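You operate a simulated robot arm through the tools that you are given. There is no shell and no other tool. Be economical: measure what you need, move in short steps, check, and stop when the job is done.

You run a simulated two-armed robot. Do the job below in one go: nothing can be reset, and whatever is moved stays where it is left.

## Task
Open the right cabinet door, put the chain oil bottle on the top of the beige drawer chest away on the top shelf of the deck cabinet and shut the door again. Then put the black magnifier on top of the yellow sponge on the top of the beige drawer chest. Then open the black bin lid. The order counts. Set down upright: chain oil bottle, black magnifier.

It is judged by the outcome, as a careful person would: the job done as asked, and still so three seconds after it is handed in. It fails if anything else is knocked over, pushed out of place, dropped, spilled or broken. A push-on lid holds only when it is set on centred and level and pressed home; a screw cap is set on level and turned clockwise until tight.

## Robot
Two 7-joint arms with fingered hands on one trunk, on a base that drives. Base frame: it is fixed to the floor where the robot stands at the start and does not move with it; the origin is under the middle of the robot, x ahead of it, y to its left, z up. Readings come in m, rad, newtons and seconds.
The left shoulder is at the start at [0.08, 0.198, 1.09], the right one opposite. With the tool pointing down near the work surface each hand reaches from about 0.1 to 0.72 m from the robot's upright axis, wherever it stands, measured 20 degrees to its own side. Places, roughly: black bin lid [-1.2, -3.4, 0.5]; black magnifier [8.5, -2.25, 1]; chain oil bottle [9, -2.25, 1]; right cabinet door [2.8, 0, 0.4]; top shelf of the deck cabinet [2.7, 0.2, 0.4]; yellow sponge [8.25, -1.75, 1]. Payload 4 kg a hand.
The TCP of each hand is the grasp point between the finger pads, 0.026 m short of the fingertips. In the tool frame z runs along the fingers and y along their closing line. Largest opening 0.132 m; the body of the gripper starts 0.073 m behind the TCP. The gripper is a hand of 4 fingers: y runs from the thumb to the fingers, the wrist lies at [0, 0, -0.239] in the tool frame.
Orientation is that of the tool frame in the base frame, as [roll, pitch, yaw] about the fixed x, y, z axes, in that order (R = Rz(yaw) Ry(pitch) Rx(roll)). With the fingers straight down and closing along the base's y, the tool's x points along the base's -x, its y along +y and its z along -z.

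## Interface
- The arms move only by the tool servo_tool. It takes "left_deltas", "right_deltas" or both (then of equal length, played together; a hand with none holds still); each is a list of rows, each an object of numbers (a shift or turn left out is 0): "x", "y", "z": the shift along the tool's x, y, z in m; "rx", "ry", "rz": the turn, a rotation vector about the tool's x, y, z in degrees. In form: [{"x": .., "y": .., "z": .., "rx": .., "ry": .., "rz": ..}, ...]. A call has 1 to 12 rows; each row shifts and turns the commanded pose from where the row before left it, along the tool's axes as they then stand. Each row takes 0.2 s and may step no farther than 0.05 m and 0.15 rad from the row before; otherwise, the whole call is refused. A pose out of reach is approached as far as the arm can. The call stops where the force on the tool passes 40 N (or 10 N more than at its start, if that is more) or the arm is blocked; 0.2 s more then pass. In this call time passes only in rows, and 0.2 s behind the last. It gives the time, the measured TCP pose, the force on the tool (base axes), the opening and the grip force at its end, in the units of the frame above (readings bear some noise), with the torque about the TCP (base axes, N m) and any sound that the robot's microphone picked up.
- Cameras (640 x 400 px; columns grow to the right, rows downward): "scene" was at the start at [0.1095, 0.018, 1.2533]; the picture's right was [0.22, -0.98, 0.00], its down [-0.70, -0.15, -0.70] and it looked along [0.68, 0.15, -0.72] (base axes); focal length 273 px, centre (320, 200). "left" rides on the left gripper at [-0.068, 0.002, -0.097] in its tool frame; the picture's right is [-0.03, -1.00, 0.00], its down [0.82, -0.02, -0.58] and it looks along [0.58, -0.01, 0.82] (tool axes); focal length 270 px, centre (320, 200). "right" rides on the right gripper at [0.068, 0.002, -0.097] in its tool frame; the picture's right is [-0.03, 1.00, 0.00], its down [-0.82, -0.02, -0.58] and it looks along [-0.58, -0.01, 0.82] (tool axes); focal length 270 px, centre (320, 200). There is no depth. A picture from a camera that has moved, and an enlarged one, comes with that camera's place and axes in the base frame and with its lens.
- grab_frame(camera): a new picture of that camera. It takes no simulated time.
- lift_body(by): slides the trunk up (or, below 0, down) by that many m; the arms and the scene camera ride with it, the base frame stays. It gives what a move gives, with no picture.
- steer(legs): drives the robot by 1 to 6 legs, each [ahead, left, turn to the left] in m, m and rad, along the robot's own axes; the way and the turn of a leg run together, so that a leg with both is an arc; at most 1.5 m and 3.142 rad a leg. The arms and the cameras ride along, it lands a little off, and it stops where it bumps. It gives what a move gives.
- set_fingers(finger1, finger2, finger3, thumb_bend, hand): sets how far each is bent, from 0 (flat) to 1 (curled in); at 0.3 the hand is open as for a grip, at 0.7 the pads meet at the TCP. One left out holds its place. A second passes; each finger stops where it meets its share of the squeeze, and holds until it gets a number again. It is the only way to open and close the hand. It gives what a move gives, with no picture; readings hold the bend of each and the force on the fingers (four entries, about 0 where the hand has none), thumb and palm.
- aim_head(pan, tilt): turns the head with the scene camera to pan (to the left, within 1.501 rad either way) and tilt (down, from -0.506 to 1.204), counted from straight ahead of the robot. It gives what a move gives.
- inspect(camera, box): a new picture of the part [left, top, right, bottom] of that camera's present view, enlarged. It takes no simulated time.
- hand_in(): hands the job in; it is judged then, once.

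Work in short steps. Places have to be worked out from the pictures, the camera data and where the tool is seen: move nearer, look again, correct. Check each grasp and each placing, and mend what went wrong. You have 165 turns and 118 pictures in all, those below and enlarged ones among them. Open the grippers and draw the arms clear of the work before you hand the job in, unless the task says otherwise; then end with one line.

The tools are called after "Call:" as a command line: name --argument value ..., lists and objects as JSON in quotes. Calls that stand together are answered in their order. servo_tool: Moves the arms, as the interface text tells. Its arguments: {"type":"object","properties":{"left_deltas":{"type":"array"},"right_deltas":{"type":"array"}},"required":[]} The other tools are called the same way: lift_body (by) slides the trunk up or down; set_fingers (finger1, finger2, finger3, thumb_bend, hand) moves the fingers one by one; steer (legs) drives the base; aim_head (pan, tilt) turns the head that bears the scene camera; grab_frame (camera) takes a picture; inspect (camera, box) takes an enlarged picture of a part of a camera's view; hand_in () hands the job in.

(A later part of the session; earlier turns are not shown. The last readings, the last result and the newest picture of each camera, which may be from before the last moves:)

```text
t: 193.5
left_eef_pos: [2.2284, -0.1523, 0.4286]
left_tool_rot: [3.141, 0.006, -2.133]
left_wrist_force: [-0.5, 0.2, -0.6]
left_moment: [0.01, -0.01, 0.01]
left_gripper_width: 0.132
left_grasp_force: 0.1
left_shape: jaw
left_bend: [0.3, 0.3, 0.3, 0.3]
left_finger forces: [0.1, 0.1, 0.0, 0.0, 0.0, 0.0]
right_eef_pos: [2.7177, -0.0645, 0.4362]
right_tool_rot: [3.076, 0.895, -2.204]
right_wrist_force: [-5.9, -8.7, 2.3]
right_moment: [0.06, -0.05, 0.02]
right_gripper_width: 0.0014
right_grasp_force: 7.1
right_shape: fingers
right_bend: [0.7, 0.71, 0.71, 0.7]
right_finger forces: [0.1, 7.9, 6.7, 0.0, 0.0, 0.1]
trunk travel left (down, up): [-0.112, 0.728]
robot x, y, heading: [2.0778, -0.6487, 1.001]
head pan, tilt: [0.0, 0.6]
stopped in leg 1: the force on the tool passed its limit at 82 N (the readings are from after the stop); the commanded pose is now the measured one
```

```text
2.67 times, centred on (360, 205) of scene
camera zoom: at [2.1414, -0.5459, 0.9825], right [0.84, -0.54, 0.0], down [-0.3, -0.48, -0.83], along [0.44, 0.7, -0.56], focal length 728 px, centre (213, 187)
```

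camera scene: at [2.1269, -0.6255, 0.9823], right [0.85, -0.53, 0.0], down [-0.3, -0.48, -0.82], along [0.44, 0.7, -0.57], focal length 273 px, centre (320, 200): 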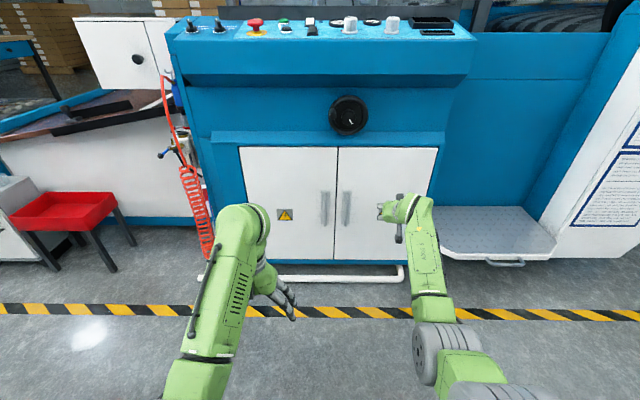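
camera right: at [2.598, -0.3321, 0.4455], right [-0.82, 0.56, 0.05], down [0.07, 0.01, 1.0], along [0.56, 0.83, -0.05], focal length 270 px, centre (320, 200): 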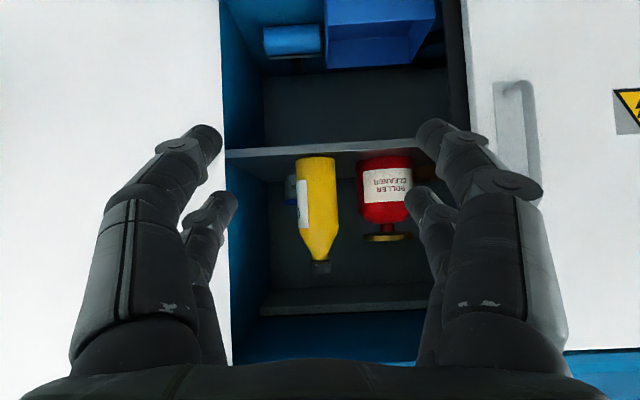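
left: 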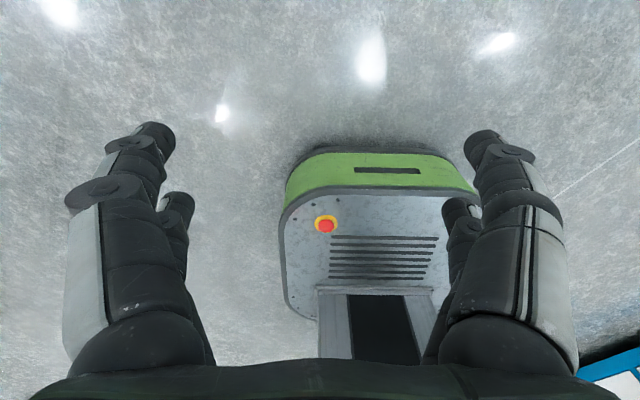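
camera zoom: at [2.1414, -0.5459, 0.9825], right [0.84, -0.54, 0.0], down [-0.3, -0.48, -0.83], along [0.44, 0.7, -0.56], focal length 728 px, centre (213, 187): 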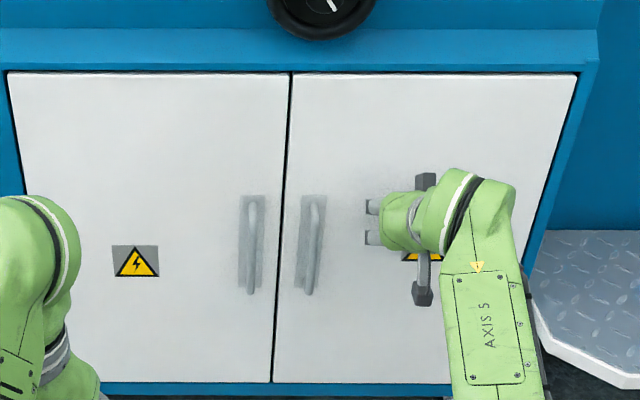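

The door is firmly shut. Next the magnifier: I back off and drive to the chest again, raising the trunk on the way.

Call:
steer --legs '[[-0.45, 0, 0], [0, 0, -1.477], [1.385, 0, 0], [1.385, 0, 0], [0, 0, 0.214]]'

Call:
lift_body --by 0.4

Call:
lift_body --by 0.2

Call:
servo_tool --right_deltas '[{"z": -0.04}, {"z": -0.04}, {"z": -0.04}, {"z": -0.04}, {"z": -0.04}]'

```text
t: 213.6
left_eef_pos: [4.8248, -2.269, 0.4276]
left_tool_rot: [-3.141, 0.004, 2.894]
left_wrist_force: [-0.4, 0.1, -0.2]
left_moment: [0.04, -0.04, 0.04]
left_gripper_width: 0.1318
left_grasp_force: 0.0
left_shape: jaw
left_bend: [0.3, 0.3, 0.3, 0.3]
left_finger forces: [0.0, 0.0, 0.0, 0.0, 0.1, 0.0]
right_eef_pos: [5.06, -2.7078, 0.4341]
right_tool_rot: [3.078, 0.895, 2.826]
right_wrist_force: [0.1, 0.4, 1.1]
right_moment: [0.0, 0.04, 0.01]
right_gripper_width: 0.0014
right_grasp_force: 0.0
right_shape: fingers
right_bend: [0.7, 0.7, 0.7, 0.7]
right_finger forces: [0.1, 0.0, 0.0, 0.0, 0.1, 0.0]
trunk travel left (down, up): [-0.112, 0.728]
robot x, y, heading: [4.3033, -2.2773, -0.246]
head pan, tilt: [0.0, 0.6]
```

```text
t: 217.4
left_eef_pos: [4.8243, -2.2687, 0.8267]
left_tool_rot: [-3.14, 0.004, 2.893]
left_wrist_force: [-0.1, -0.3, 0.0]
left_moment: [0.04, 0.02, 0.03]
left_gripper_width: 0.1321
left_grasp_force: 0.1
left_shape: jaw
left_bend: [0.3, 0.3, 0.3, 0.3]
left_finger forces: [0.1, 0.0, 0.1, 0.0, 0.0, 0.0]
right_eef_pos: [5.0603, -2.7062, 0.8353]
right_tool_rot: [3.078, 0.893, 2.824]
right_wrist_force: [-0.5, 0.1, 0.4]
right_moment: [0.03, 0.04, 0.0]
right_gripper_width: 0.0013
right_grasp_force: 0.0
right_shape: fingers
right_bend: [0.7, 0.7, 0.7, 0.7]
right_finger forces: [0.0, 0.1, 0.0, 0.0, 0.0, 0.1]
trunk travel left (down, up): [-0.512, 0.328]
robot x, y, heading: [4.306, -2.2778, -0.25]
head pan, tilt: [0.0, 0.6]
```

```text
t: 219.6
left_eef_pos: [4.823, -2.2692, 1.0272]
left_tool_rot: [-3.139, 0.003, 2.894]
left_wrist_force: [0.9, -0.5, 0.2]
left_moment: [0.0, 0.02, 0.02]
left_gripper_width: 0.1319
left_grasp_force: 0.0
left_shape: jaw
left_bend: [0.3, 0.3, 0.3, 0.3]
left_finger forces: [0.1, 0.1, 0.0, 0.0, 0.0, 0.0]
right_eef_pos: [5.0608, -2.708, 1.0356]
right_tool_rot: [3.078, 0.895, 2.825]
right_wrist_force: [-0.4, 0.3, -0.1]
right_moment: [-0.02, -0.02, 0.02]
right_gripper_width: 0.0015
right_grasp_force: 0.0
right_shape: fingers
right_bend: [0.7, 0.7, 0.7, 0.7]
right_finger forces: [0.0, 0.1, 0.0, 0.1, 0.1, 0.0]
trunk travel left (down, up): [-0.712, 0.128]
robot x, y, heading: [4.3077, -2.2786, -0.245]
head pan, tilt: [0.0, 0.6]
```

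```text
t: 220.8
left_eef_pos: [4.8218, -2.269, 1.0279]
left_tool_rot: [-3.138, 0.005, 2.893]
left_wrist_force: [0.0, 0.7, 0.5]
left_moment: [0.02, -0.02, -0.02]
left_gripper_width: 0.1321
left_grasp_force: 0.1
left_shape: jaw
left_bend: [0.3, 0.3, 0.3, 0.3]
left_finger forces: [0.0, 0.1, 0.0, 0.0, 0.0, 0.0]
right_eef_pos: [4.9061, -2.6704, 1.1607]
right_tool_rot: [3.079, 0.896, 2.827]
right_wrist_force: [0.1, 0.1, -0.2]
right_moment: [0.01, -0.01, -0.02]
right_gripper_width: 0.0014
right_grasp_force: 0.1
right_shape: fingers
right_bend: [0.7, 0.7, 0.7, 0.7]
right_finger forces: [0.0, 0.0, 0.1, 0.0, 0.0, 0.1]
trunk travel left (down, up): [-0.712, 0.128]
robot x, y, heading: [4.3071, -2.2766, -0.246]
head pan, tilt: [0.0, 0.6]
```

I drive the last stretch to a stand-off in front of the chest's left-middle and pitch the left hand 45° forward for the pick.

Call:
steer --legs '[[0, 0, -0.023], [1.2, 0, 0], [1.2, 0, 0], [1.11, 0, 0], [0, 0, 1.319]]'

Call:
servo_tool --left_deltas '[{"x": -0.025, "z": -0.02, "ry": -7.5}, {"x": -0.0274, "z": -0.0166, "ry": -7.5}, {"x": -0.0293, "z": -0.0128, "ry": -7.5}, {"x": -0.0308, "z": -0.0089, "ry": -7.5}, {"x": -0.0317, "z": -0.0048, "ry": -7.5}, {"x": -0.032, "z": -0.0007, "ry": -7.5}]'

Call:
grab_frame --camera "scene"

```text
t: 241.4
left_eef_pos: [7.8143, -2.7343, 1.0271]
left_tool_rot: [-3.141, 0.004, -2.097]
left_wrist_force: [0.7, 0.1, -0.1]
left_moment: [0.01, -0.01, -0.02]
left_gripper_width: 0.1319
left_grasp_force: 0.0
left_shape: jaw
left_bend: [0.3, 0.3, 0.3, 0.3]
left_finger forces: [0.1, 0.1, 0.0, 0.1, 0.0, 0.0]
right_eef_pos: [8.2263, -2.7622, 1.1597]
right_tool_rot: [3.08, 0.894, -2.166]
right_wrist_force: [0.0, -0.2, -0.1]
right_moment: [0.03, 0.03, -0.03]
right_gripper_width: 0.0013
right_grasp_force: 0.0
right_shape: fingers
right_bend: [0.7, 0.7, 0.7, 0.7]
right_finger forces: [0.0, 0.1, 0.0, 0.0, 0.0, 0.1]
trunk travel left (down, up): [-0.712, 0.128]
robot x, y, heading: [7.6844, -3.2356, 1.047]
head pan, tilt: [0.0, 0.6]
```

```text
t: 242.8
left_eef_pos: [7.89, -2.6023, 1.1494]
left_tool_rot: [3.141, 0.791, -2.096]
left_wrist_force: [-0.3, 0.8, -0.6]
left_moment: [-0.01, 0.0, 0.0]
left_gripper_width: 0.1319
left_grasp_force: 0.1
left_shape: jaw
left_bend: [0.3, 0.3, 0.3, 0.3]
left_finger forces: [0.0, 0.0, 0.0, 0.0, 0.1, 0.0]
right_eef_pos: [8.2247, -2.7628, 1.1602]
right_tool_rot: [3.08, 0.894, -2.165]
right_wrist_force: [-0.1, 0.1, 0.9]
right_moment: [0.0, 0.01, -0.02]
right_gripper_width: 0.0016
right_grasp_force: 0.0
right_shape: fingers
right_bend: [0.7, 0.7, 0.7, 0.7]
right_finger forces: [0.0, 0.0, 0.0, 0.0, 0.1, 0.0]
trunk travel left (down, up): [-0.712, 0.128]
robot x, y, heading: [7.6834, -3.2369, 1.043]
head pan, tilt: [0.0, 0.6]
```

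```text
44 pictures are left
camera scene: at [7.7438, -3.1297, 1.5823], right [0.86, -0.5, 0.0], down [-0.28, -0.49, -0.82], along [0.41, 0.71, -0.57], focal length 273 px, centre (320, 200)
```

scene: 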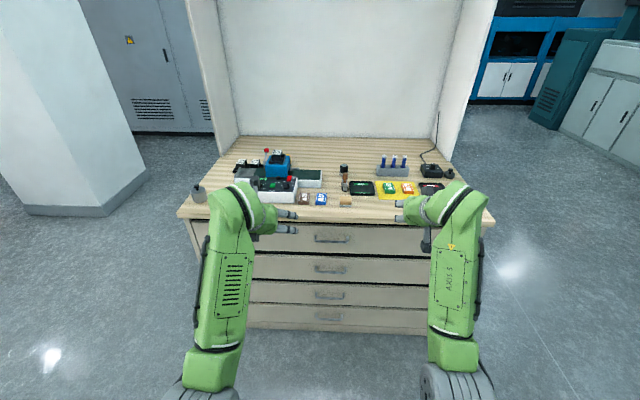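

I zoom on the middle of the tabletop to place magnifier and sponge.

Call:
inspect --camera "scene" --box '[225, 130, 385, 230]'

```text
4.00 times, centred on (305, 180) of scene
camera zoom: at [7.7438, -3.1297, 1.5823], right [0.86, -0.5, 0.0], down [-0.28, -0.49, -0.82], along [0.41, 0.71, -0.57], focal length 1092 px, centre (380, 280)
```

zoom: 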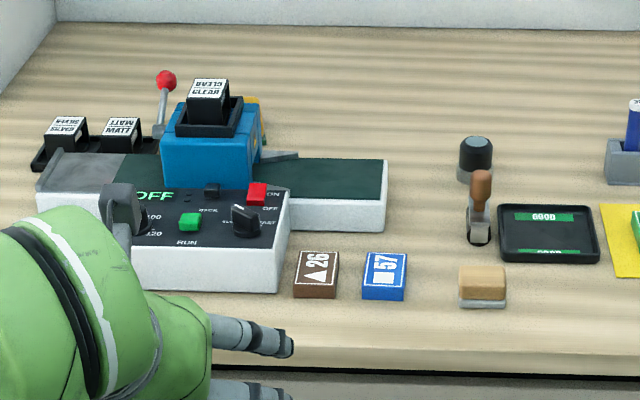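

Magnifier ≈(8.462,-2.125), z 0.92; sponge ≈(8.26,-1.868), top ≈0.92. I drive 0.64 m ahead (hands are above all objects) and 0.05 m right.

Call:
steer --legs '[[0.5, -0.05, 0], [0.14, 0, 0]]'

Call:
grab_frame --camera "left"

Call:
grab_frame --camera "scene"

```text
t: 246.7
left_eef_pos: [8.2476, -2.0752, 1.15]
left_tool_rot: [-3.141, 0.792, -2.09]
left_wrist_force: [-0.6, -0.7, -0.1]
left_moment: [-0.01, -0.01, 0.02]
left_gripper_width: 0.1319
left_grasp_force: 0.1
left_shape: jaw
left_bend: [0.3, 0.3, 0.3, 0.3]
left_finger forces: [0.0, 0.0, 0.0, 0.0, 0.0, 0.1]
right_eef_pos: [8.5835, -2.2325, 1.1614]
right_tool_rot: [3.079, 0.897, -2.159]
right_wrist_force: [-0.9, -0.3, 0.0]
right_moment: [0.0, 0.0, -0.04]
right_gripper_width: 0.0014
right_grasp_force: 0.0
right_shape: fingers
right_bend: [0.7, 0.7, 0.7, 0.7]
right_finger forces: [0.0, 0.0, 0.1, 0.0, 0.0, 0.1]
trunk travel left (down, up): [-0.712, 0.128]
robot x, y, heading: [8.047, -2.7018, 1.052]
head pan, tilt: [0.0, 0.6]
```

```text
42 pictures are left
camera left: at [8.2367, -2.0916, 1.2648], right [0.88, -0.48, 0.02], down [-0.47, -0.86, -0.17], along [0.1, 0.14, -0.98], focal length 270 px, centre (320, 200)
```

left: 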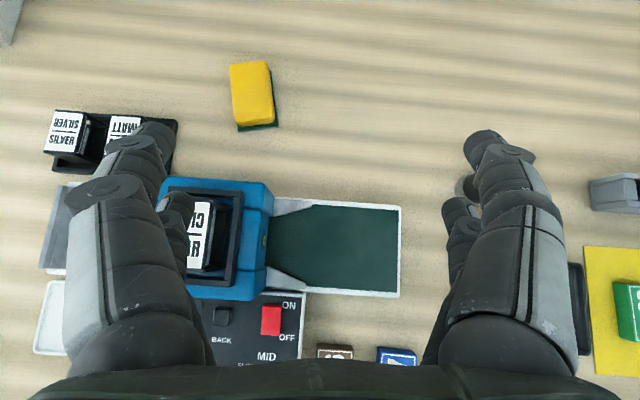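

```text
41 pictures are left
camera scene: at [8.1049, -2.6026, 1.5826], right [0.87, -0.5, 0.0], down [-0.28, -0.49, -0.83], along [0.41, 0.72, -0.56], focal length 273 px, centre (320, 200)
```

scene: 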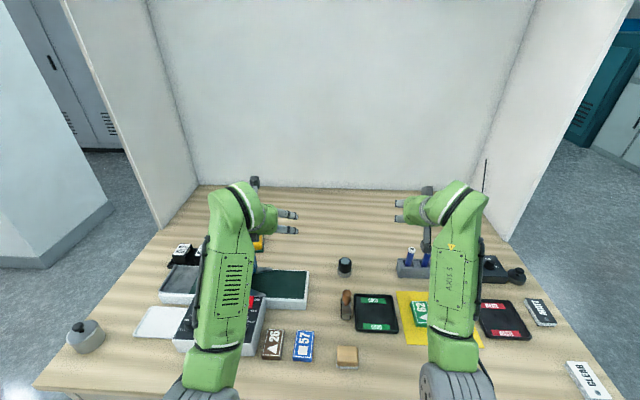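

The left camera gives a clean top view: sponge at (8.262,-1.870); magnifier ≈(8.462,-2.12). I move the right arm aside and bring the left hand to a pre-grasp above and in front of the magnifier.

Call:
servo_tool --right_deltas '[{"y": -0.04}, {"y": -0.04}, {"y": -0.04}, {"y": -0.04}, {"z": -0.02}]' --left_deltas '[{"x": 0.0227, "y": -0.0416, "z": 0.011}, {"x": 0.0227, "y": -0.0416, "z": 0.011}, {"x": 0.0227, "y": -0.0416, "z": 0.011}, {"x": 0.0227, "y": -0.0416, "z": 0.011}, {"x": 0.0227, "y": -0.0416, "z": 0.011}]'

Call:
grab_frame --camera "left"

Call:
inspect --camera "scene" --box '[240, 200, 440, 340]'

```text
t: 247.9
left_eef_pos: [8.4103, -2.2145, 1.0316]
left_tool_rot: [-3.141, 0.79, -2.091]
left_wrist_force: [0.7, 0.4, 0.1]
left_moment: [0.01, -0.03, 0.02]
left_gripper_width: 0.1319
left_grasp_force: 0.0
left_shape: jaw
left_bend: [0.3, 0.3, 0.3, 0.3]
left_finger forces: [0.0, 0.0, 0.0, 0.0, 0.0, 0.0]
right_eef_pos: [8.7148, -2.327, 1.1655]
right_tool_rot: [3.076, 0.895, -2.159]
right_wrist_force: [0.3, -0.5, -0.4]
right_moment: [-0.01, 0.03, 0.04]
right_gripper_width: 0.0012
right_grasp_force: 0.1
right_shape: fingers
right_bend: [0.7, 0.7, 0.7, 0.7]
right_finger forces: [0.0, 0.1, 0.0, 0.0, 0.1, 0.1]
trunk travel left (down, up): [-0.712, 0.128]
robot x, y, heading: [8.0463, -2.7046, 1.051]
head pan, tilt: [0.0, 0.6]
```

```text
40 pictures are left
camera left: at [8.3989, -2.2317, 1.146], right [0.88, -0.48, 0.02], down [-0.47, -0.86, -0.17], along [0.1, 0.14, -0.98], focal length 270 px, centre (320, 200)
```

left: 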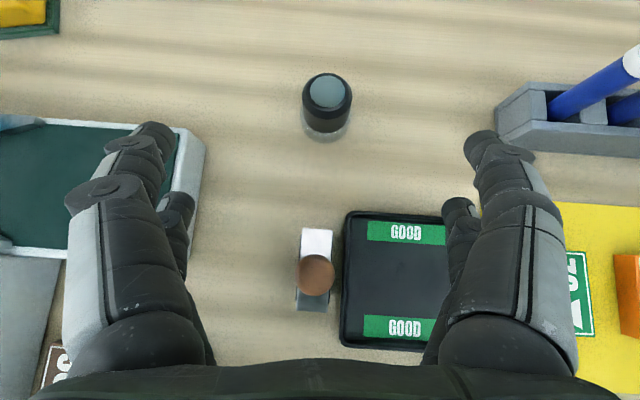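

```text
2.86 times, centred on (340, 270) of scene
camera zoom: at [8.1071, -2.6022, 1.5825], right [0.87, -0.5, 0.0], down [-0.28, -0.49, -0.83], along [0.41, 0.72, -0.56], focal length 780 px, centre (263, 0)
```

zoom: 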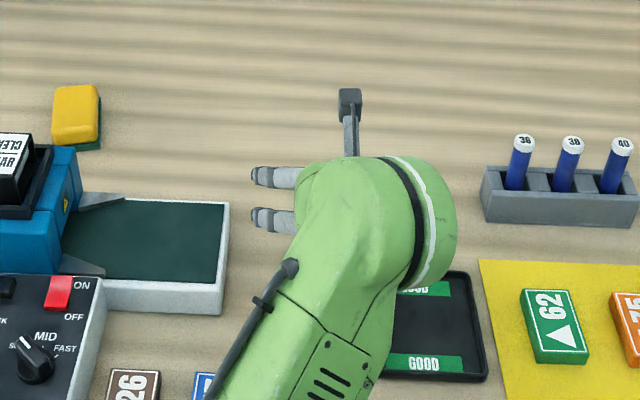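

Magnifier at (8.467,-2.130), centred between fingers. I go in along the tool axis 0.145 m.

Call:
servo_tool --left_deltas '[{"z": 0.03, "y": -0.0015, "x": 0.001}, {"z": 0.03, "y": -0.0015, "x": 0.001}, {"z": 0.03, "y": -0.0015, "x": 0.001}, {"z": 0.03, "y": -0.0015, "x": 0.001}, {"z": 0.027, "y": -0.001, "x": 0.001}]'

Call:
grab_frame --camera "left"

```text
t: 249.1
left_eef_pos: [8.4672, -2.1276, 0.932]
left_tool_rot: [-3.136, 0.805, -2.089]
left_wrist_force: [3.8, 6.0, 14.7]
left_moment: [0.31, 0.18, -0.13]
left_gripper_width: 0.1315
left_grasp_force: 0.1
left_shape: jaw
left_bend: [0.3, 0.25, 0.27, 0.3]
left_finger forces: [0.0, 9.9, 6.0, 0.0, 0.0, 0.0]
right_eef_pos: [8.7126, -2.327, 1.1697]
right_tool_rot: [3.079, 0.897, -2.159]
right_wrist_force: [-1.5, -0.2, -0.5]
right_moment: [-0.02, 0.01, -0.03]
right_gripper_width: 0.0017
right_grasp_force: 0.0
right_shape: fingers
right_bend: [0.7, 0.7, 0.7, 0.7]
right_finger forces: [0.0, 0.0, 0.0, 0.0, 0.1, 0.0]
trunk travel left (down, up): [-0.712, 0.128]
robot x, y, heading: [8.0465, -2.7035, 1.051]
head pan, tilt: [0.0, 0.6]
```

```text
38 pictures are left
camera left: at [8.455, -2.1465, 1.0456], right [0.88, -0.48, 0.02], down [-0.47, -0.86, -0.19], along [0.11, 0.15, -0.98], focal length 270 px, centre (320, 200)
```

left: 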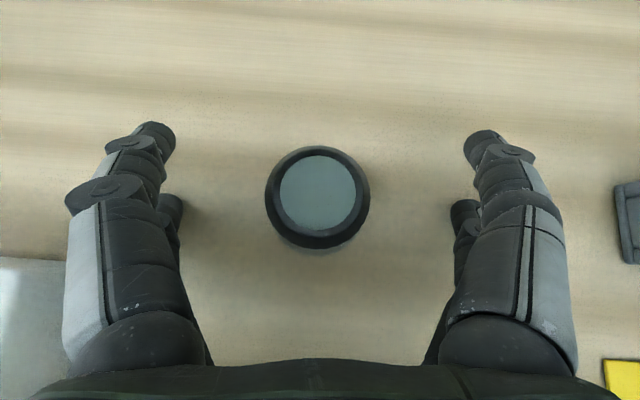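

Fingertips press the table slightly; the magnifier is dead centre. I raise 10 mm and close.

Call:
servo_tool --left_deltas '[{"x": -0.0078, "z": -0.0077}]'

Call:
set_fingers --hand "left" --finger1 0.68 --finger2 0.68 --finger3 0.68 --thumb_bend 0.68

Call:
grab_frame --camera "left"

```text
t: 249.5
left_eef_pos: [8.4648, -2.1281, 0.9322]
left_tool_rot: [3.142, 0.785, -2.09]
left_wrist_force: [2.3, 1.8, 6.5]
left_moment: [0.12, 0.09, -0.08]
left_gripper_width: 0.1323
left_grasp_force: 0.0
left_shape: jaw
left_bend: [0.3, 0.26, 0.26, 0.3]
left_finger forces: [0.0, 3.8, 2.4, 0.0, 0.1, 0.0]
right_eef_pos: [8.716, -2.323, 1.1669]
right_tool_rot: [3.08, 0.893, -2.159]
right_wrist_force: [-0.2, 0.4, 0.5]
right_moment: [-0.01, -0.03, -0.01]
right_gripper_width: 0.0015
right_grasp_force: 0.1
right_shape: fingers
right_bend: [0.7, 0.7, 0.7, 0.7]
right_finger forces: [0.1, 0.0, 0.0, 0.1, 0.1, 0.0]
trunk travel left (down, up): [-0.712, 0.128]
robot x, y, heading: [8.048, -2.7064, 1.047]
head pan, tilt: [0.0, 0.6]
```

```text
t: 250.5
left_eef_pos: [8.4649, -2.1264, 0.9365]
left_tool_rot: [-3.141, 0.796, -2.09]
left_wrist_force: [-0.9, 7.2, 20.0]
left_moment: [0.75, 0.69, -0.22]
left_gripper_width: 0.0082
left_grasp_force: 12.6
left_shape: fingers
left_bend: [0.67, 0.63, 0.65, 0.68]
left_finger forces: [1.3, 20.5, 3.3, 0.0, 0.1, 0.1]
right_eef_pos: [8.7137, -2.3262, 1.1679]
right_tool_rot: [3.081, 0.899, -2.158]
right_wrist_force: [0.4, -0.5, 0.5]
right_moment: [0.03, -0.01, 0.0]
right_gripper_width: 0.0015
right_grasp_force: 0.1
right_shape: fingers
right_bend: [0.7, 0.7, 0.7, 0.7]
right_finger forces: [0.0, 0.0, 0.0, 0.0, 0.1, 0.0]
trunk travel left (down, up): [-0.712, 0.128]
robot x, y, heading: [8.0476, -2.7012, 1.054]
head pan, tilt: [0.0, 0.6]
```

```text
37 pictures are left
camera left: at [8.4535, -2.1456, 1.0521], right [0.88, -0.48, 0.02], down [-0.47, -0.86, -0.18], along [0.1, 0.15, -0.98], focal length 270 px, centre (320, 200)
```

left: 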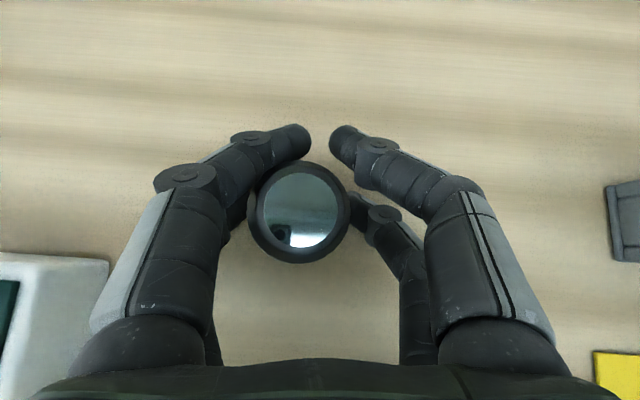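

That grip failed: a finger rests on the table and the pads close above the object. I reopen, lift the hand clear, and check the magnifier.

Call:
set_fingers --hand "left" --finger1 0.3 --finger2 0.3 --finger3 0.3 --thumb_bend 0.3

Call:
servo_tool --left_deltas '[{"x": -0.0213, "z": -0.021}, {"x": -0.0213, "z": -0.021}, {"x": -0.0213, "z": -0.021}]'

Call:
grab_frame --camera "left"

```text
t: 251.5
left_eef_pos: [8.4663, -2.1296, 0.9359]
left_tool_rot: [3.139, 0.793, -2.091]
left_wrist_force: [5.6, 2.3, 20.4]
left_moment: [0.7, 0.64, -0.28]
left_gripper_width: 0.1325
left_grasp_force: 9.7
left_shape: fingers
left_bend: [0.3, 0.69, 0.3, 0.3]
left_finger forces: [0.1, 20.4, 0.1, 0.1, 0.0, 0.0]
right_eef_pos: [8.7142, -2.3265, 1.167]
right_tool_rot: [3.077, 0.896, -2.161]
right_wrist_force: [-1.0, 0.3, -0.3]
right_moment: [-0.02, 0.02, -0.01]
right_gripper_width: 0.0015
right_grasp_force: 0.0
right_shape: fingers
right_bend: [0.7, 0.7, 0.7, 0.7]
right_finger forces: [0.0, 0.0, 0.0, 0.1, 0.0, 0.0]
trunk travel left (down, up): [-0.712, 0.128]
robot x, y, heading: [8.0471, -2.7058, 1.051]
head pan, tilt: [0.0, 0.6]
```

```text
t: 252.3
left_eef_pos: [8.4661, -2.1279, 1.0243]
left_tool_rot: [-3.141, 0.786, -2.09]
left_wrist_force: [0.4, -0.6, -0.6]
left_moment: [0.0, -0.01, 0.0]
left_gripper_width: 0.1325
left_grasp_force: 0.0
left_shape: fingers
left_bend: [0.3, 0.3, 0.3, 0.3]
left_finger forces: [0.1, 0.0, 0.0, 0.1, 0.0, 0.0]
right_eef_pos: [8.7147, -2.3258, 1.1664]
right_tool_rot: [3.08, 0.896, -2.158]
right_wrist_force: [0.2, 0.9, -0.5]
right_moment: [-0.01, -0.02, 0.0]
right_gripper_width: 0.0012
right_grasp_force: 0.0
right_shape: fingers
right_bend: [0.7, 0.7, 0.7, 0.7]
right_finger forces: [0.0, 0.1, 0.0, 0.0, 0.0, 0.0]
trunk travel left (down, up): [-0.712, 0.128]
robot x, y, heading: [8.0502, -2.7038, 1.049]
head pan, tilt: [0.0, 0.6]
```

```text
36 pictures are left
camera left: at [8.454, -2.1445, 1.1382], right [0.88, -0.48, 0.02], down [-0.47, -0.87, -0.17], along [0.1, 0.14, -0.99], focal length 270 px, centre (320, 200)
```

left: 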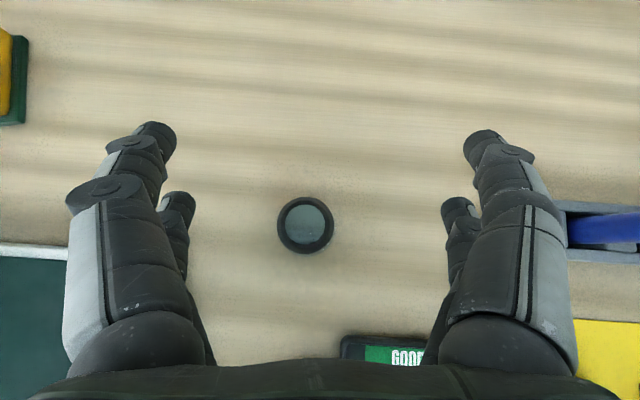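

The magnifier still stands, at (8.455,-2.128). I steepen the hand to ~29° off vertical, shift the base right 0.08/ahead 0.02, and lower the trunk a bit for reach.

Call:
servo_tool --left_deltas '[{"x": -0.0213, "z": -0.021}, {"x": -0.0213, "z": -0.021}, {"ry": 8}, {"ry": 8}]'

Call:
steer --legs '[[0.02, -0.08, 0]]'

Call:
lift_body --by -0.06

Call:
grab_frame --camera "left"

```text
t: 253.3
left_eef_pos: [8.4667, -2.1276, 1.0815]
left_tool_rot: [3.141, 0.505, -2.091]
left_wrist_force: [0.3, 0.0, 0.0]
left_moment: [0.0, -0.05, 0.0]
left_gripper_width: 0.1326
left_grasp_force: 0.0
left_shape: fingers
left_bend: [0.3, 0.3, 0.3, 0.3]
left_finger forces: [0.0, 0.0, 0.0, 0.0, 0.0, 0.0]
right_eef_pos: [8.7154, -2.3243, 1.1659]
right_tool_rot: [3.079, 0.894, -2.16]
right_wrist_force: [0.2, 0.0, -0.2]
right_moment: [0.01, -0.01, 0.01]
right_gripper_width: 0.0014
right_grasp_force: 0.1
right_shape: fingers
right_bend: [0.7, 0.7, 0.7, 0.7]
right_finger forces: [0.0, 0.1, 0.0, 0.0, 0.1, 0.0]
trunk travel left (down, up): [-0.712, 0.128]
robot x, y, heading: [8.0488, -2.7048, 1.049]
head pan, tilt: [0.0, 0.6]
```

```text
t: 254.4
left_eef_pos: [8.5373, -2.1466, 1.0851]
left_tool_rot: [-3.132, 0.511, -2.085]
left_wrist_force: [-1.1, 0.6, 0.8]
left_moment: [-0.02, -0.02, -0.06]
left_gripper_width: 0.1324
left_grasp_force: 0.0
left_shape: fingers
left_bend: [0.3, 0.3, 0.3, 0.3]
left_finger forces: [0.1, 0.0, 0.1, 0.0, 0.0, 0.1]
right_eef_pos: [8.7848, -2.3426, 1.1697]
right_tool_rot: [3.089, 0.897, -2.148]
right_wrist_force: [0.7, 0.3, 0.5]
right_moment: [-0.04, -0.02, -0.05]
right_gripper_width: 0.0015
right_grasp_force: 0.0
right_shape: fingers
right_bend: [0.7, 0.7, 0.7, 0.7]
right_finger forces: [0.0, 0.0, 0.1, 0.1, 0.0, 0.0]
trunk travel left (down, up): [-0.712, 0.128]
robot x, y, heading: [8.1279, -2.7244, 1.054]
head pan, tilt: [0.0, 0.6]
```

```text
t: 255.4
left_eef_pos: [8.5443, -2.1473, 1.0242]
left_tool_rot: [3.141, 0.51, -2.09]
left_wrist_force: [0.8, -0.1, 0.5]
left_moment: [-0.02, -0.06, -0.01]
left_gripper_width: 0.1324
left_grasp_force: 0.1
left_shape: fingers
left_bend: [0.3, 0.3, 0.3, 0.3]
left_finger forces: [0.0, 0.1, 0.0, 0.1, 0.1, 0.1]
right_eef_pos: [8.793, -2.3462, 1.1068]
right_tool_rot: [3.077, 0.896, -2.159]
right_wrist_force: [0.4, -0.5, 0.3]
right_moment: [-0.01, 0.01, -0.01]
right_gripper_width: 0.0013
right_grasp_force: 0.0
right_shape: fingers
right_bend: [0.7, 0.7, 0.7, 0.7]
right_finger forces: [0.1, 0.0, 0.0, 0.0, 0.0, 0.0]
trunk travel left (down, up): [-0.652, 0.188]
robot x, y, heading: [8.1271, -2.7228, 1.052]
head pan, tilt: [0.0, 0.6]
```

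```text
35 pictures are left
camera left: at [8.5488, -2.1369, 1.1394], right [0.88, -0.48, 0.01], down [-0.47, -0.87, 0.11], along [-0.04, -0.1, -0.99], focal length 270 px, centre (320, 200)
```

left: 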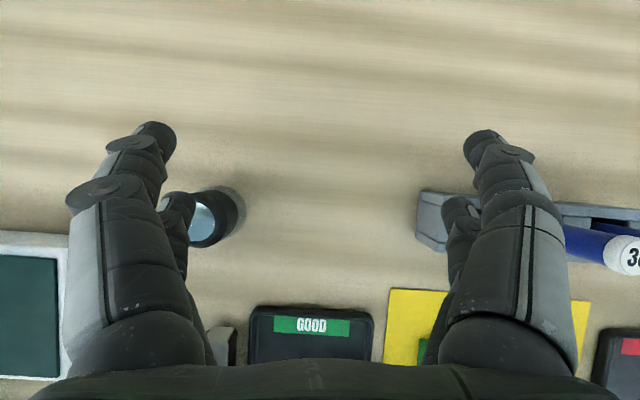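

I shift left over the magnifier, then descend vertically most of the way.

Call:
servo_tool --left_deltas '[{"y": 0.042, "x": 0.0113, "z": -0.0063}, {"y": 0.041, "x": 0.0113, "z": -0.0063}, {"x": 0.0122, "z": 0.0218}, {"x": 0.0122, "z": 0.0218}, {"x": 0.0098, "z": 0.0175}]'

Call:
grab_frame --camera "left"

```text
t: 256.6
left_eef_pos: [8.457, -2.1283, 0.9533]
left_tool_rot: [-3.14, 0.511, -2.087]
left_wrist_force: [-0.3, -0.7, -0.4]
left_moment: [-0.01, -0.01, -0.02]
left_gripper_width: 0.1324
left_grasp_force: 0.1
left_shape: fingers
left_bend: [0.3, 0.3, 0.3, 0.3]
left_finger forces: [0.0, 0.0, 0.0, 0.1, 0.0, 0.0]
right_eef_pos: [8.7917, -2.3449, 1.1062]
right_tool_rot: [3.08, 0.895, -2.157]
right_wrist_force: [-0.4, 0.2, -0.4]
right_moment: [-0.03, 0.01, 0.0]
right_gripper_width: 0.0012
right_grasp_force: 0.0
right_shape: fingers
right_bend: [0.7, 0.7, 0.7, 0.7]
right_finger forces: [0.0, 0.1, 0.0, 0.1, 0.0, 0.0]
trunk travel left (down, up): [-0.652, 0.188]
robot x, y, heading: [8.1233, -2.7266, 1.054]
head pan, tilt: [0.0, 0.6]
```

```text
34 pictures are left
camera left: at [8.4622, -2.1167, 1.0696], right [0.88, -0.48, 0.01], down [-0.47, -0.87, 0.11], along [-0.04, -0.1, -0.99], focal length 270 px, centre (320, 200)
```

left: 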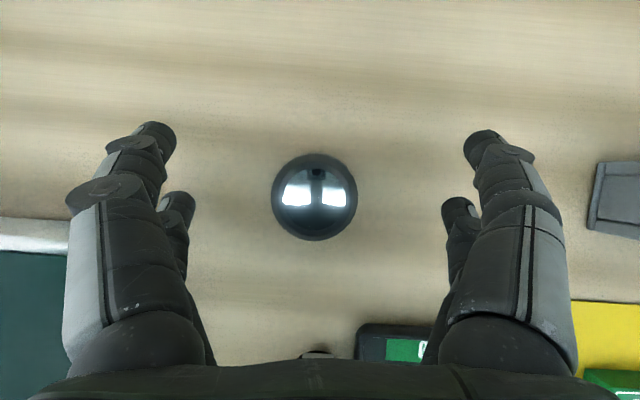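

Centred laterally; finger rows sit a bit ahead, so I shift the hand back 10 mm while descending to z≈0.935, then close.

Call:
servo_tool --left_deltas '[{"x": 0.0087, "z": -0.0049, "y": 0.001}, {"x": 0.0085, "z": 0.0152}]'

Call:
set_fingers --hand "left" --finger1 0.5 --finger2 0.5 --finger3 0.5 --thumb_bend 0.5

Call:
grab_frame --camera "left"

```text
t: 257.2
left_eef_pos: [8.4512, -2.1378, 0.9369]
left_tool_rot: [-3.14, 0.51, -2.088]
left_wrist_force: [0.3, -0.5, 0.3]
left_moment: [-0.01, 0.01, 0.0]
left_gripper_width: 0.1327
left_grasp_force: 0.1
left_shape: fingers
left_bend: [0.3, 0.3, 0.3, 0.3]
left_finger forces: [0.0, 0.0, 0.0, 0.0, 0.0, 0.0]
right_eef_pos: [8.7913, -2.3451, 1.1058]
right_tool_rot: [3.079, 0.896, -2.158]
right_wrist_force: [1.2, -0.5, -0.7]
right_moment: [0.0, 0.02, 0.03]
right_gripper_width: 0.0014
right_grasp_force: 0.0
right_shape: fingers
right_bend: [0.7, 0.7, 0.7, 0.7]
right_finger forces: [0.1, 0.1, 0.0, 0.0, 0.0, 0.1]
trunk travel left (down, up): [-0.652, 0.188]
robot x, y, heading: [8.1253, -2.7248, 1.051]
head pan, tilt: [0.0, 0.6]
```

```text
t: 258.2
left_eef_pos: [8.4523, -2.1371, 0.9396]
left_tool_rot: [-3.14, 0.516, -2.088]
left_wrist_force: [1.6, 3.0, 14.5]
left_moment: [0.11, 0.06, -0.04]
left_gripper_width: 0.0667
left_grasp_force: 7.6
left_shape: fingers
left_bend: [0.5, 0.48, 0.48, 0.5]
left_finger forces: [0.0, 8.4, 5.8, 0.0, 0.0, 0.0]
right_eef_pos: [8.792, -2.3467, 1.1076]
right_tool_rot: [3.079, 0.899, -2.156]
right_wrist_force: [0.7, -0.9, 0.5]
right_moment: [0.02, -0.01, -0.01]
right_gripper_width: 0.0014
right_grasp_force: 0.0
right_shape: fingers
right_bend: [0.7, 0.7, 0.7, 0.7]
right_finger forces: [0.0, 0.0, 0.1, 0.0, 0.0, 0.0]
trunk travel left (down, up): [-0.652, 0.188]
robot x, y, heading: [8.1244, -2.7255, 1.05]
head pan, tilt: [0.0, 0.6]
```

```text
33 pictures are left
camera left: at [8.4563, -2.1264, 1.0554], right [0.88, -0.48, 0.01], down [-0.47, -0.87, 0.1], along [-0.04, -0.1, -0.99], focal length 270 px, centre (320, 200)
```

left: 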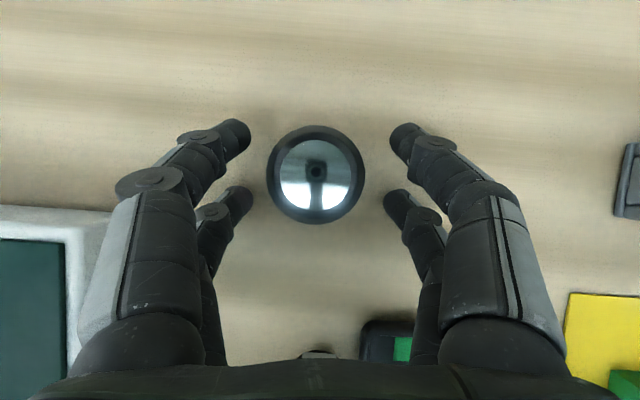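

Well placed between the fingers, but two tips touch the table. I raise 10 mm and close.

Call:
servo_tool --left_deltas '[{"x": -0.0049, "z": -0.0087}]'

Call:
set_fingers --hand "left" --finger1 0.7 --finger2 0.7 --finger3 0.7 --thumb_bend 0.7

Call:
grab_frame --camera "left"

```text
t: 258.6
left_eef_pos: [8.4532, -2.1381, 0.9427]
left_tool_rot: [3.142, 0.502, -2.088]
left_wrist_force: [0.0, 0.5, 0.6]
left_moment: [-0.03, -0.01, -0.03]
left_gripper_width: 0.0665
left_grasp_force: 0.1
left_shape: fingers
left_bend: [0.5, 0.5, 0.5, 0.5]
left_finger forces: [0.0, 0.0, 0.0, 0.0, 0.0, 0.1]
right_eef_pos: [8.7916, -2.3453, 1.1056]
right_tool_rot: [3.078, 0.892, -2.155]
right_wrist_force: [-0.1, -0.3, 0.4]
right_moment: [-0.01, 0.02, 0.01]
right_gripper_width: 0.0014
right_grasp_force: 0.0
right_shape: fingers
right_bend: [0.7, 0.7, 0.7, 0.7]
right_finger forces: [0.0, 0.1, 0.0, 0.0, 0.0, 0.0]
trunk travel left (down, up): [-0.652, 0.188]
robot x, y, heading: [8.1231, -2.7254, 1.049]
head pan, tilt: [0.0, 0.6]
```

```text
t: 259.6
left_eef_pos: [8.4517, -2.1386, 0.9455]
left_tool_rot: [-3.14, 0.51, -2.088]
left_wrist_force: [-0.3, -0.1, -1.2]
left_moment: [-0.02, -0.02, 0.01]
left_gripper_width: 0.0271
left_grasp_force: 13.7
left_shape: fingers
left_bend: [0.61, 0.6, 0.62, 0.66]
left_finger forces: [6.3, 7.0, 5.1, 0.0, 8.1, 0.1]
right_eef_pos: [8.7916, -2.346, 1.1055]
right_tool_rot: [3.079, 0.896, -2.157]
right_wrist_force: [-0.1, 0.5, -0.1]
right_moment: [-0.02, 0.02, 0.01]
right_gripper_width: 0.0012
right_grasp_force: 0.1
right_shape: fingers
right_bend: [0.7, 0.7, 0.7, 0.7]
right_finger forces: [0.1, 0.0, 0.0, 0.1, 0.0, 0.1]
trunk travel left (down, up): [-0.652, 0.188]
robot x, y, heading: [8.1243, -2.7272, 1.05]
head pan, tilt: [0.0, 0.6]
```

```text
32 pictures are left
camera left: at [8.4569, -2.1257, 1.0619], right [0.88, -0.48, 0.01], down [-0.47, -0.87, 0.11], along [-0.04, -0.1, -0.99], focal length 270 px, centre (320, 200)
```

left: 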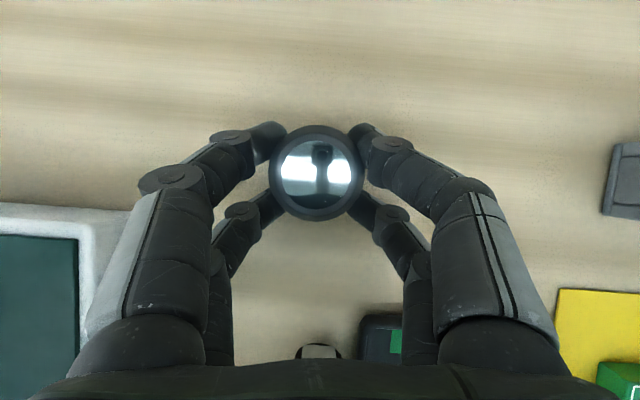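

Firm grip with all fingers. I lift straight up 8 cm and check.

Call:
servo_tool --left_deltas '[{"x": -0.0098, "z": -0.0175}, {"x": -0.0147, "z": -0.0262}, {"x": -0.0147, "z": -0.0262}, {"x": -0.0147, "z": -0.0262}]'

Call:
grab_frame --camera "left"

```text
t: 260.6
left_eef_pos: [8.4521, -2.1374, 1.0562]
left_tool_rot: [3.14, 0.509, -2.088]
left_wrist_force: [-1.3, 0.3, -0.6]
left_moment: [0.0, -0.01, 0.01]
left_gripper_width: 0.0271
left_grasp_force: 12.8
left_shape: fingers
left_bend: [0.61, 0.6, 0.62, 0.66]
left_finger forces: [6.4, 7.0, 5.1, 0.0, 8.1, 0.1]
right_eef_pos: [8.7918, -2.3456, 1.1072]
right_tool_rot: [3.08, 0.895, -2.158]
right_wrist_force: [-0.5, 0.7, 0.0]
right_moment: [-0.02, 0.0, 0.02]
right_gripper_width: 0.0013
right_grasp_force: 0.0
right_shape: fingers
right_bend: [0.7, 0.7, 0.7, 0.7]
right_finger forces: [0.0, 0.0, 0.1, 0.0, 0.0, 0.0]
trunk travel left (down, up): [-0.652, 0.188]
robot x, y, heading: [8.1231, -2.7235, 1.047]
head pan, tilt: [0.0, 0.6]
```

```text
31 pictures are left
camera left: at [8.4571, -2.1262, 1.1712], right [0.88, -0.48, 0.01], down [-0.47, -0.87, 0.11], along [-0.04, -0.1, -0.99], focal length 270 px, centre (320, 200)
```

left: 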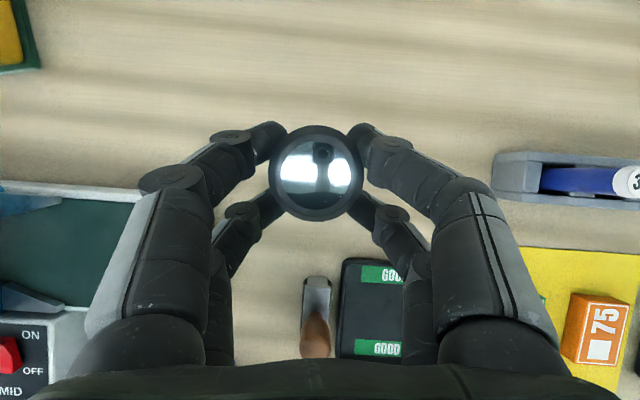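

Held upright. I carry it over the sponge, rising 3 cm on the way.

Call:
servo_tool --left_deltas '[{"x": -0.0147, "z": -0.0262}, {"y": 0.0426, "x": -0.0157, "z": 0.0088}, {"y": 0.0426, "x": -0.0157, "z": 0.0088}, {"y": 0.0426, "x": -0.0157, "z": 0.0088}, {"y": 0.0426, "x": -0.0157, "z": 0.0088}, {"y": 0.0426, "x": -0.0157, "z": 0.0088}, {"y": 0.0426, "x": -0.0157, "z": 0.0088}, {"y": 0.0426, "x": -0.0157, "z": 0.0088}]'

Call:
grab_frame --camera "left"

Call:
inspect --camera "scene" --box '[140, 180, 340, 320]'

```text
t: 262.4
left_eef_pos: [8.2546, -1.8792, 1.085]
left_tool_rot: [-3.138, 0.507, -2.09]
left_wrist_force: [-1.1, 1.1, -1.7]
left_moment: [-0.02, 0.0, 0.0]
left_gripper_width: 0.0266
left_grasp_force: 13.6
left_shape: fingers
left_bend: [0.61, 0.6, 0.62, 0.66]
left_finger forces: [6.5, 6.9, 5.4, 0.0, 7.8, 0.1]
right_eef_pos: [8.7913, -2.3442, 1.1062]
right_tool_rot: [3.08, 0.893, -2.154]
right_wrist_force: [-0.8, -0.2, 0.0]
right_moment: [-0.01, 0.01, 0.02]
right_gripper_width: 0.0017
right_grasp_force: 0.1
right_shape: fingers
right_bend: [0.7, 0.7, 0.7, 0.7]
right_finger forces: [0.1, 0.0, 0.0, 0.0, 0.1, 0.0]
trunk travel left (down, up): [-0.652, 0.188]
robot x, y, heading: [8.1274, -2.725, 1.049]
head pan, tilt: [0.0, 0.6]
```

```text
30 pictures are left
camera left: at [8.2605, -1.8667, 1.2008], right [0.88, -0.48, 0.02], down [-0.48, -0.87, 0.11], along [-0.04, -0.1, -0.99], focal length 270 px, centre (320, 200)
```

left: 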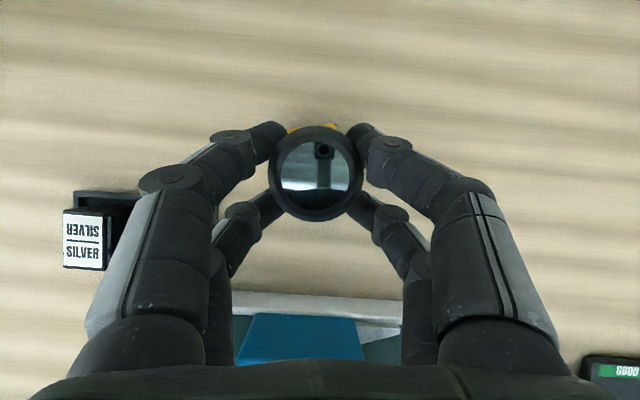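

```text
2.86 times, centred on (240, 250) of scene
camera zoom: at [8.183, -2.6199, 1.5222], right [0.87, -0.5, 0.0], down [-0.28, -0.49, -0.82], along [0.41, 0.72, -0.57], focal length 780 px, centre (549, 57)
```

zoom: 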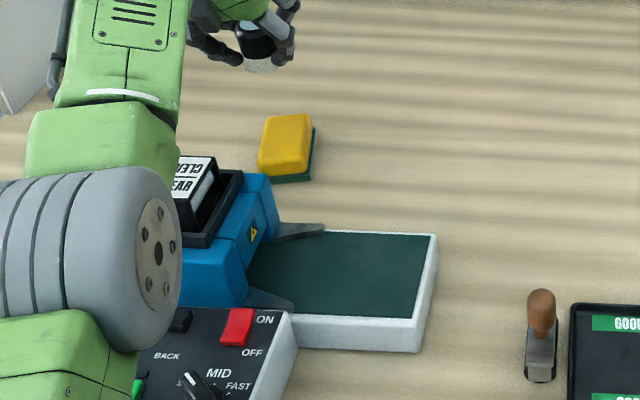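

Magnifier and sponge are vertically aligned (both ≈(8.260,-1.867)). I lower 9 cm and look.

Call:
servo_tool --left_deltas '[{"x": 0.0122, "z": 0.0218}, {"x": 0.0122, "z": 0.0218}, {"x": 0.0122, "z": 0.0218}, {"x": 0.0083, "z": 0.0148}]'

Call:
inspect --camera "scene" --box '[190, 160, 290, 230]'

Call:
grab_frame --camera "left"

```text
t: 263.4
left_eef_pos: [8.2559, -1.8802, 0.9936]
left_tool_rot: [-3.141, 0.511, -2.09]
left_wrist_force: [0.1, 0.6, -1.2]
left_moment: [-0.06, 0.0, 0.0]
left_gripper_width: 0.0267
left_grasp_force: 13.0
left_shape: fingers
left_bend: [0.61, 0.6, 0.62, 0.66]
left_finger forces: [6.5, 6.9, 5.3, 0.0, 7.8, 0.1]
right_eef_pos: [8.7924, -2.3451, 1.1062]
right_tool_rot: [3.08, 0.894, -2.156]
right_wrist_force: [-1.0, -0.5, -0.6]
right_moment: [-0.01, 0.0, 0.0]
right_gripper_width: 0.0013
right_grasp_force: 0.1
right_shape: fingers
right_bend: [0.7, 0.7, 0.7, 0.7]
right_finger forces: [0.0, 0.0, 0.0, 0.0, 0.1, 0.0]
trunk travel left (down, up): [-0.652, 0.188]
robot x, y, heading: [8.1233, -2.7264, 1.048]
head pan, tilt: [0.0, 0.6]
```

```text
5.71 times, centred on (240, 195) of scene
camera zoom: at [8.1844, -2.6212, 1.5223], right [0.87, -0.5, 0.0], down [-0.28, -0.49, -0.82], along [0.41, 0.72, -0.57], focal length 1559 px, centre (777, 229)
```

zoom: 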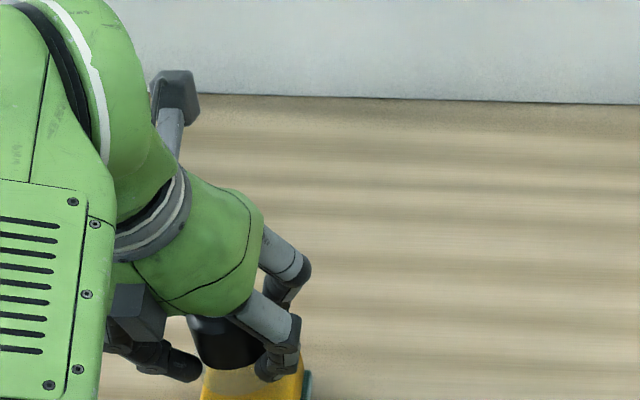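

```text
27 pictures are left
camera left: at [8.2612, -1.8683, 1.1095], right [0.88, -0.48, 0.01], down [-0.47, -0.87, 0.11], along [-0.04, -0.1, -0.99], focal length 270 px, centre (320, 200)
```

left: 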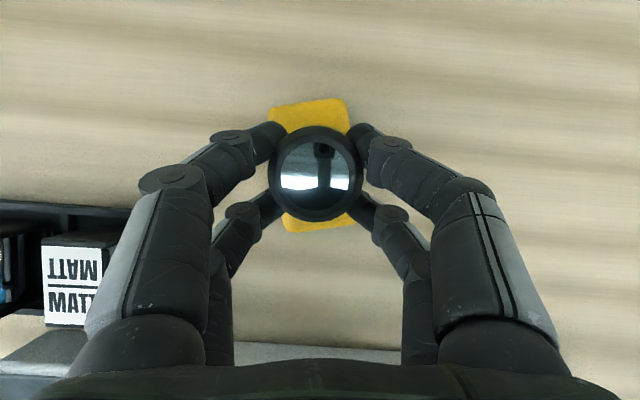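

Sponge surrounds the magnifier footprint; I nudge 4 mm ahead and lower to contact.

Call:
servo_tool --left_deltas '[{"x": -0.0035, "z": 0.002}, {"x": 0.0039, "z": 0.007}]'

Call:
servo_tool --left_deltas '[{"x": 0.002, "z": 0.0035}]'

Call:
servo_tool --left_deltas '[{"x": 0.002, "z": 0.0035}]'

```text
t: 264.0
left_eef_pos: [8.2576, -1.8769, 0.9855]
left_tool_rot: [-3.139, 0.509, -2.088]
left_wrist_force: [-0.5, -0.6, -0.4]
left_moment: [-0.02, 0.0, -0.02]
left_gripper_width: 0.0265
left_grasp_force: 13.2
left_shape: fingers
left_bend: [0.61, 0.6, 0.62, 0.66]
left_finger forces: [6.5, 6.8, 5.3, 0.0, 7.8, 0.0]
right_eef_pos: [8.7917, -2.3451, 1.1073]
right_tool_rot: [3.078, 0.897, -2.156]
right_wrist_force: [0.3, -0.3, 0.0]
right_moment: [0.02, -0.03, -0.01]
right_gripper_width: 0.0012
right_grasp_force: 0.2
right_shape: fingers
right_bend: [0.7, 0.7, 0.7, 0.7]
right_finger forces: [0.0, 0.1, 0.0, 0.1, 0.1, 0.1]
trunk travel left (down, up): [-0.652, 0.188]
robot x, y, heading: [8.1238, -2.7268, 1.051]
head pan, tilt: [0.0, 0.6]
```

```text
t: 264.4
left_eef_pos: [8.2581, -1.8784, 0.9816]
left_tool_rot: [-3.139, 0.509, -2.089]
left_wrist_force: [-0.7, 0.5, -0.6]
left_moment: [-0.02, 0.05, 0.01]
left_gripper_width: 0.0267
left_grasp_force: 13.5
left_shape: fingers
left_bend: [0.61, 0.6, 0.62, 0.66]
left_finger forces: [6.6, 6.9, 5.3, 0.1, 7.8, 0.0]
right_eef_pos: [8.7919, -2.3459, 1.1063]
right_tool_rot: [3.081, 0.895, -2.159]
right_wrist_force: [0.5, 0.7, 0.1]
right_moment: [0.01, 0.01, -0.02]
right_gripper_width: 0.0014
right_grasp_force: 0.0
right_shape: fingers
right_bend: [0.7, 0.7, 0.7, 0.7]
right_finger forces: [0.0, 0.0, 0.0, 0.1, 0.1, 0.0]
trunk travel left (down, up): [-0.652, 0.188]
robot x, y, heading: [8.121, -2.7264, 1.048]
head pan, tilt: [0.0, 0.6]
```

```text
t: 264.8
left_eef_pos: [8.2582, -1.8777, 0.9806]
left_tool_rot: [3.14, 0.514, -2.089]
left_wrist_force: [-0.6, 0.9, 5.5]
left_moment: [0.04, 0.06, -0.03]
left_gripper_width: 0.0265
left_grasp_force: 15.7
left_shape: fingers
left_bend: [0.61, 0.6, 0.62, 0.66]
left_finger forces: [7.8, 7.7, 6.3, 0.1, 8.5, 0.1]
right_eef_pos: [8.7919, -2.3469, 1.1075]
right_tool_rot: [3.079, 0.894, -2.158]
right_wrist_force: [0.8, 0.2, -0.3]
right_moment: [-0.01, 0.01, -0.03]
right_gripper_width: 0.0012
right_grasp_force: 0.2
right_shape: fingers
right_bend: [0.7, 0.7, 0.7, 0.7]
right_finger forces: [0.0, 0.0, 0.0, 0.0, 0.0, 0.1]
trunk travel left (down, up): [-0.652, 0.188]
robot x, y, heading: [8.1255, -2.7272, 1.055]
head pan, tilt: [0.0, 0.6]
```

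Contact at 5 N: it rests on the sponge. I release.

Call:
set_fingers --hand "left" --finger1 0.35 --finger2 0.35 --finger3 0.35 --thumb_bend 0.35

Call:
grab_frame --camera "left"

```text
t: 265.8
left_eef_pos: [8.2573, -1.8774, 0.9772]
left_tool_rot: [-3.139, 0.509, -2.089]
left_wrist_force: [-0.4, 0.0, 0.6]
left_moment: [0.03, 0.01, 0.01]
left_gripper_width: 0.116
left_grasp_force: 0.0
left_shape: fingers
left_bend: [0.35, 0.35, 0.35, 0.35]
left_finger forces: [0.1, 0.1, 0.0, 0.0, 0.0, 0.1]
right_eef_pos: [8.7926, -2.3451, 1.1075]
right_tool_rot: [3.078, 0.895, -2.156]
right_wrist_force: [0.9, 0.5, -0.5]
right_moment: [-0.02, 0.0, 0.03]
right_gripper_width: 0.0017
right_grasp_force: 0.1
right_shape: fingers
right_bend: [0.7, 0.7, 0.7, 0.7]
right_finger forces: [0.0, 0.0, 0.1, 0.0, 0.1, 0.0]
trunk travel left (down, up): [-0.652, 0.188]
robot x, y, heading: [8.1267, -2.7244, 1.046]
head pan, tilt: [0.0, 0.6]
```

```text
26 pictures are left
camera left: at [8.2628, -1.865, 1.0931], right [0.88, -0.48, 0.01], down [-0.47, -0.87, 0.11], along [-0.04, -0.1, -0.99], focal length 270 px, centre (320, 200)
```

left: 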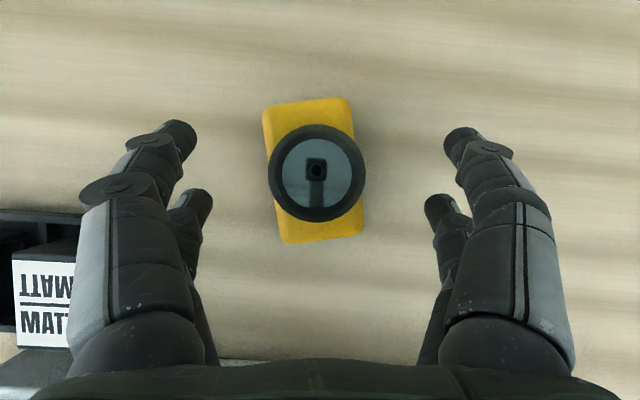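

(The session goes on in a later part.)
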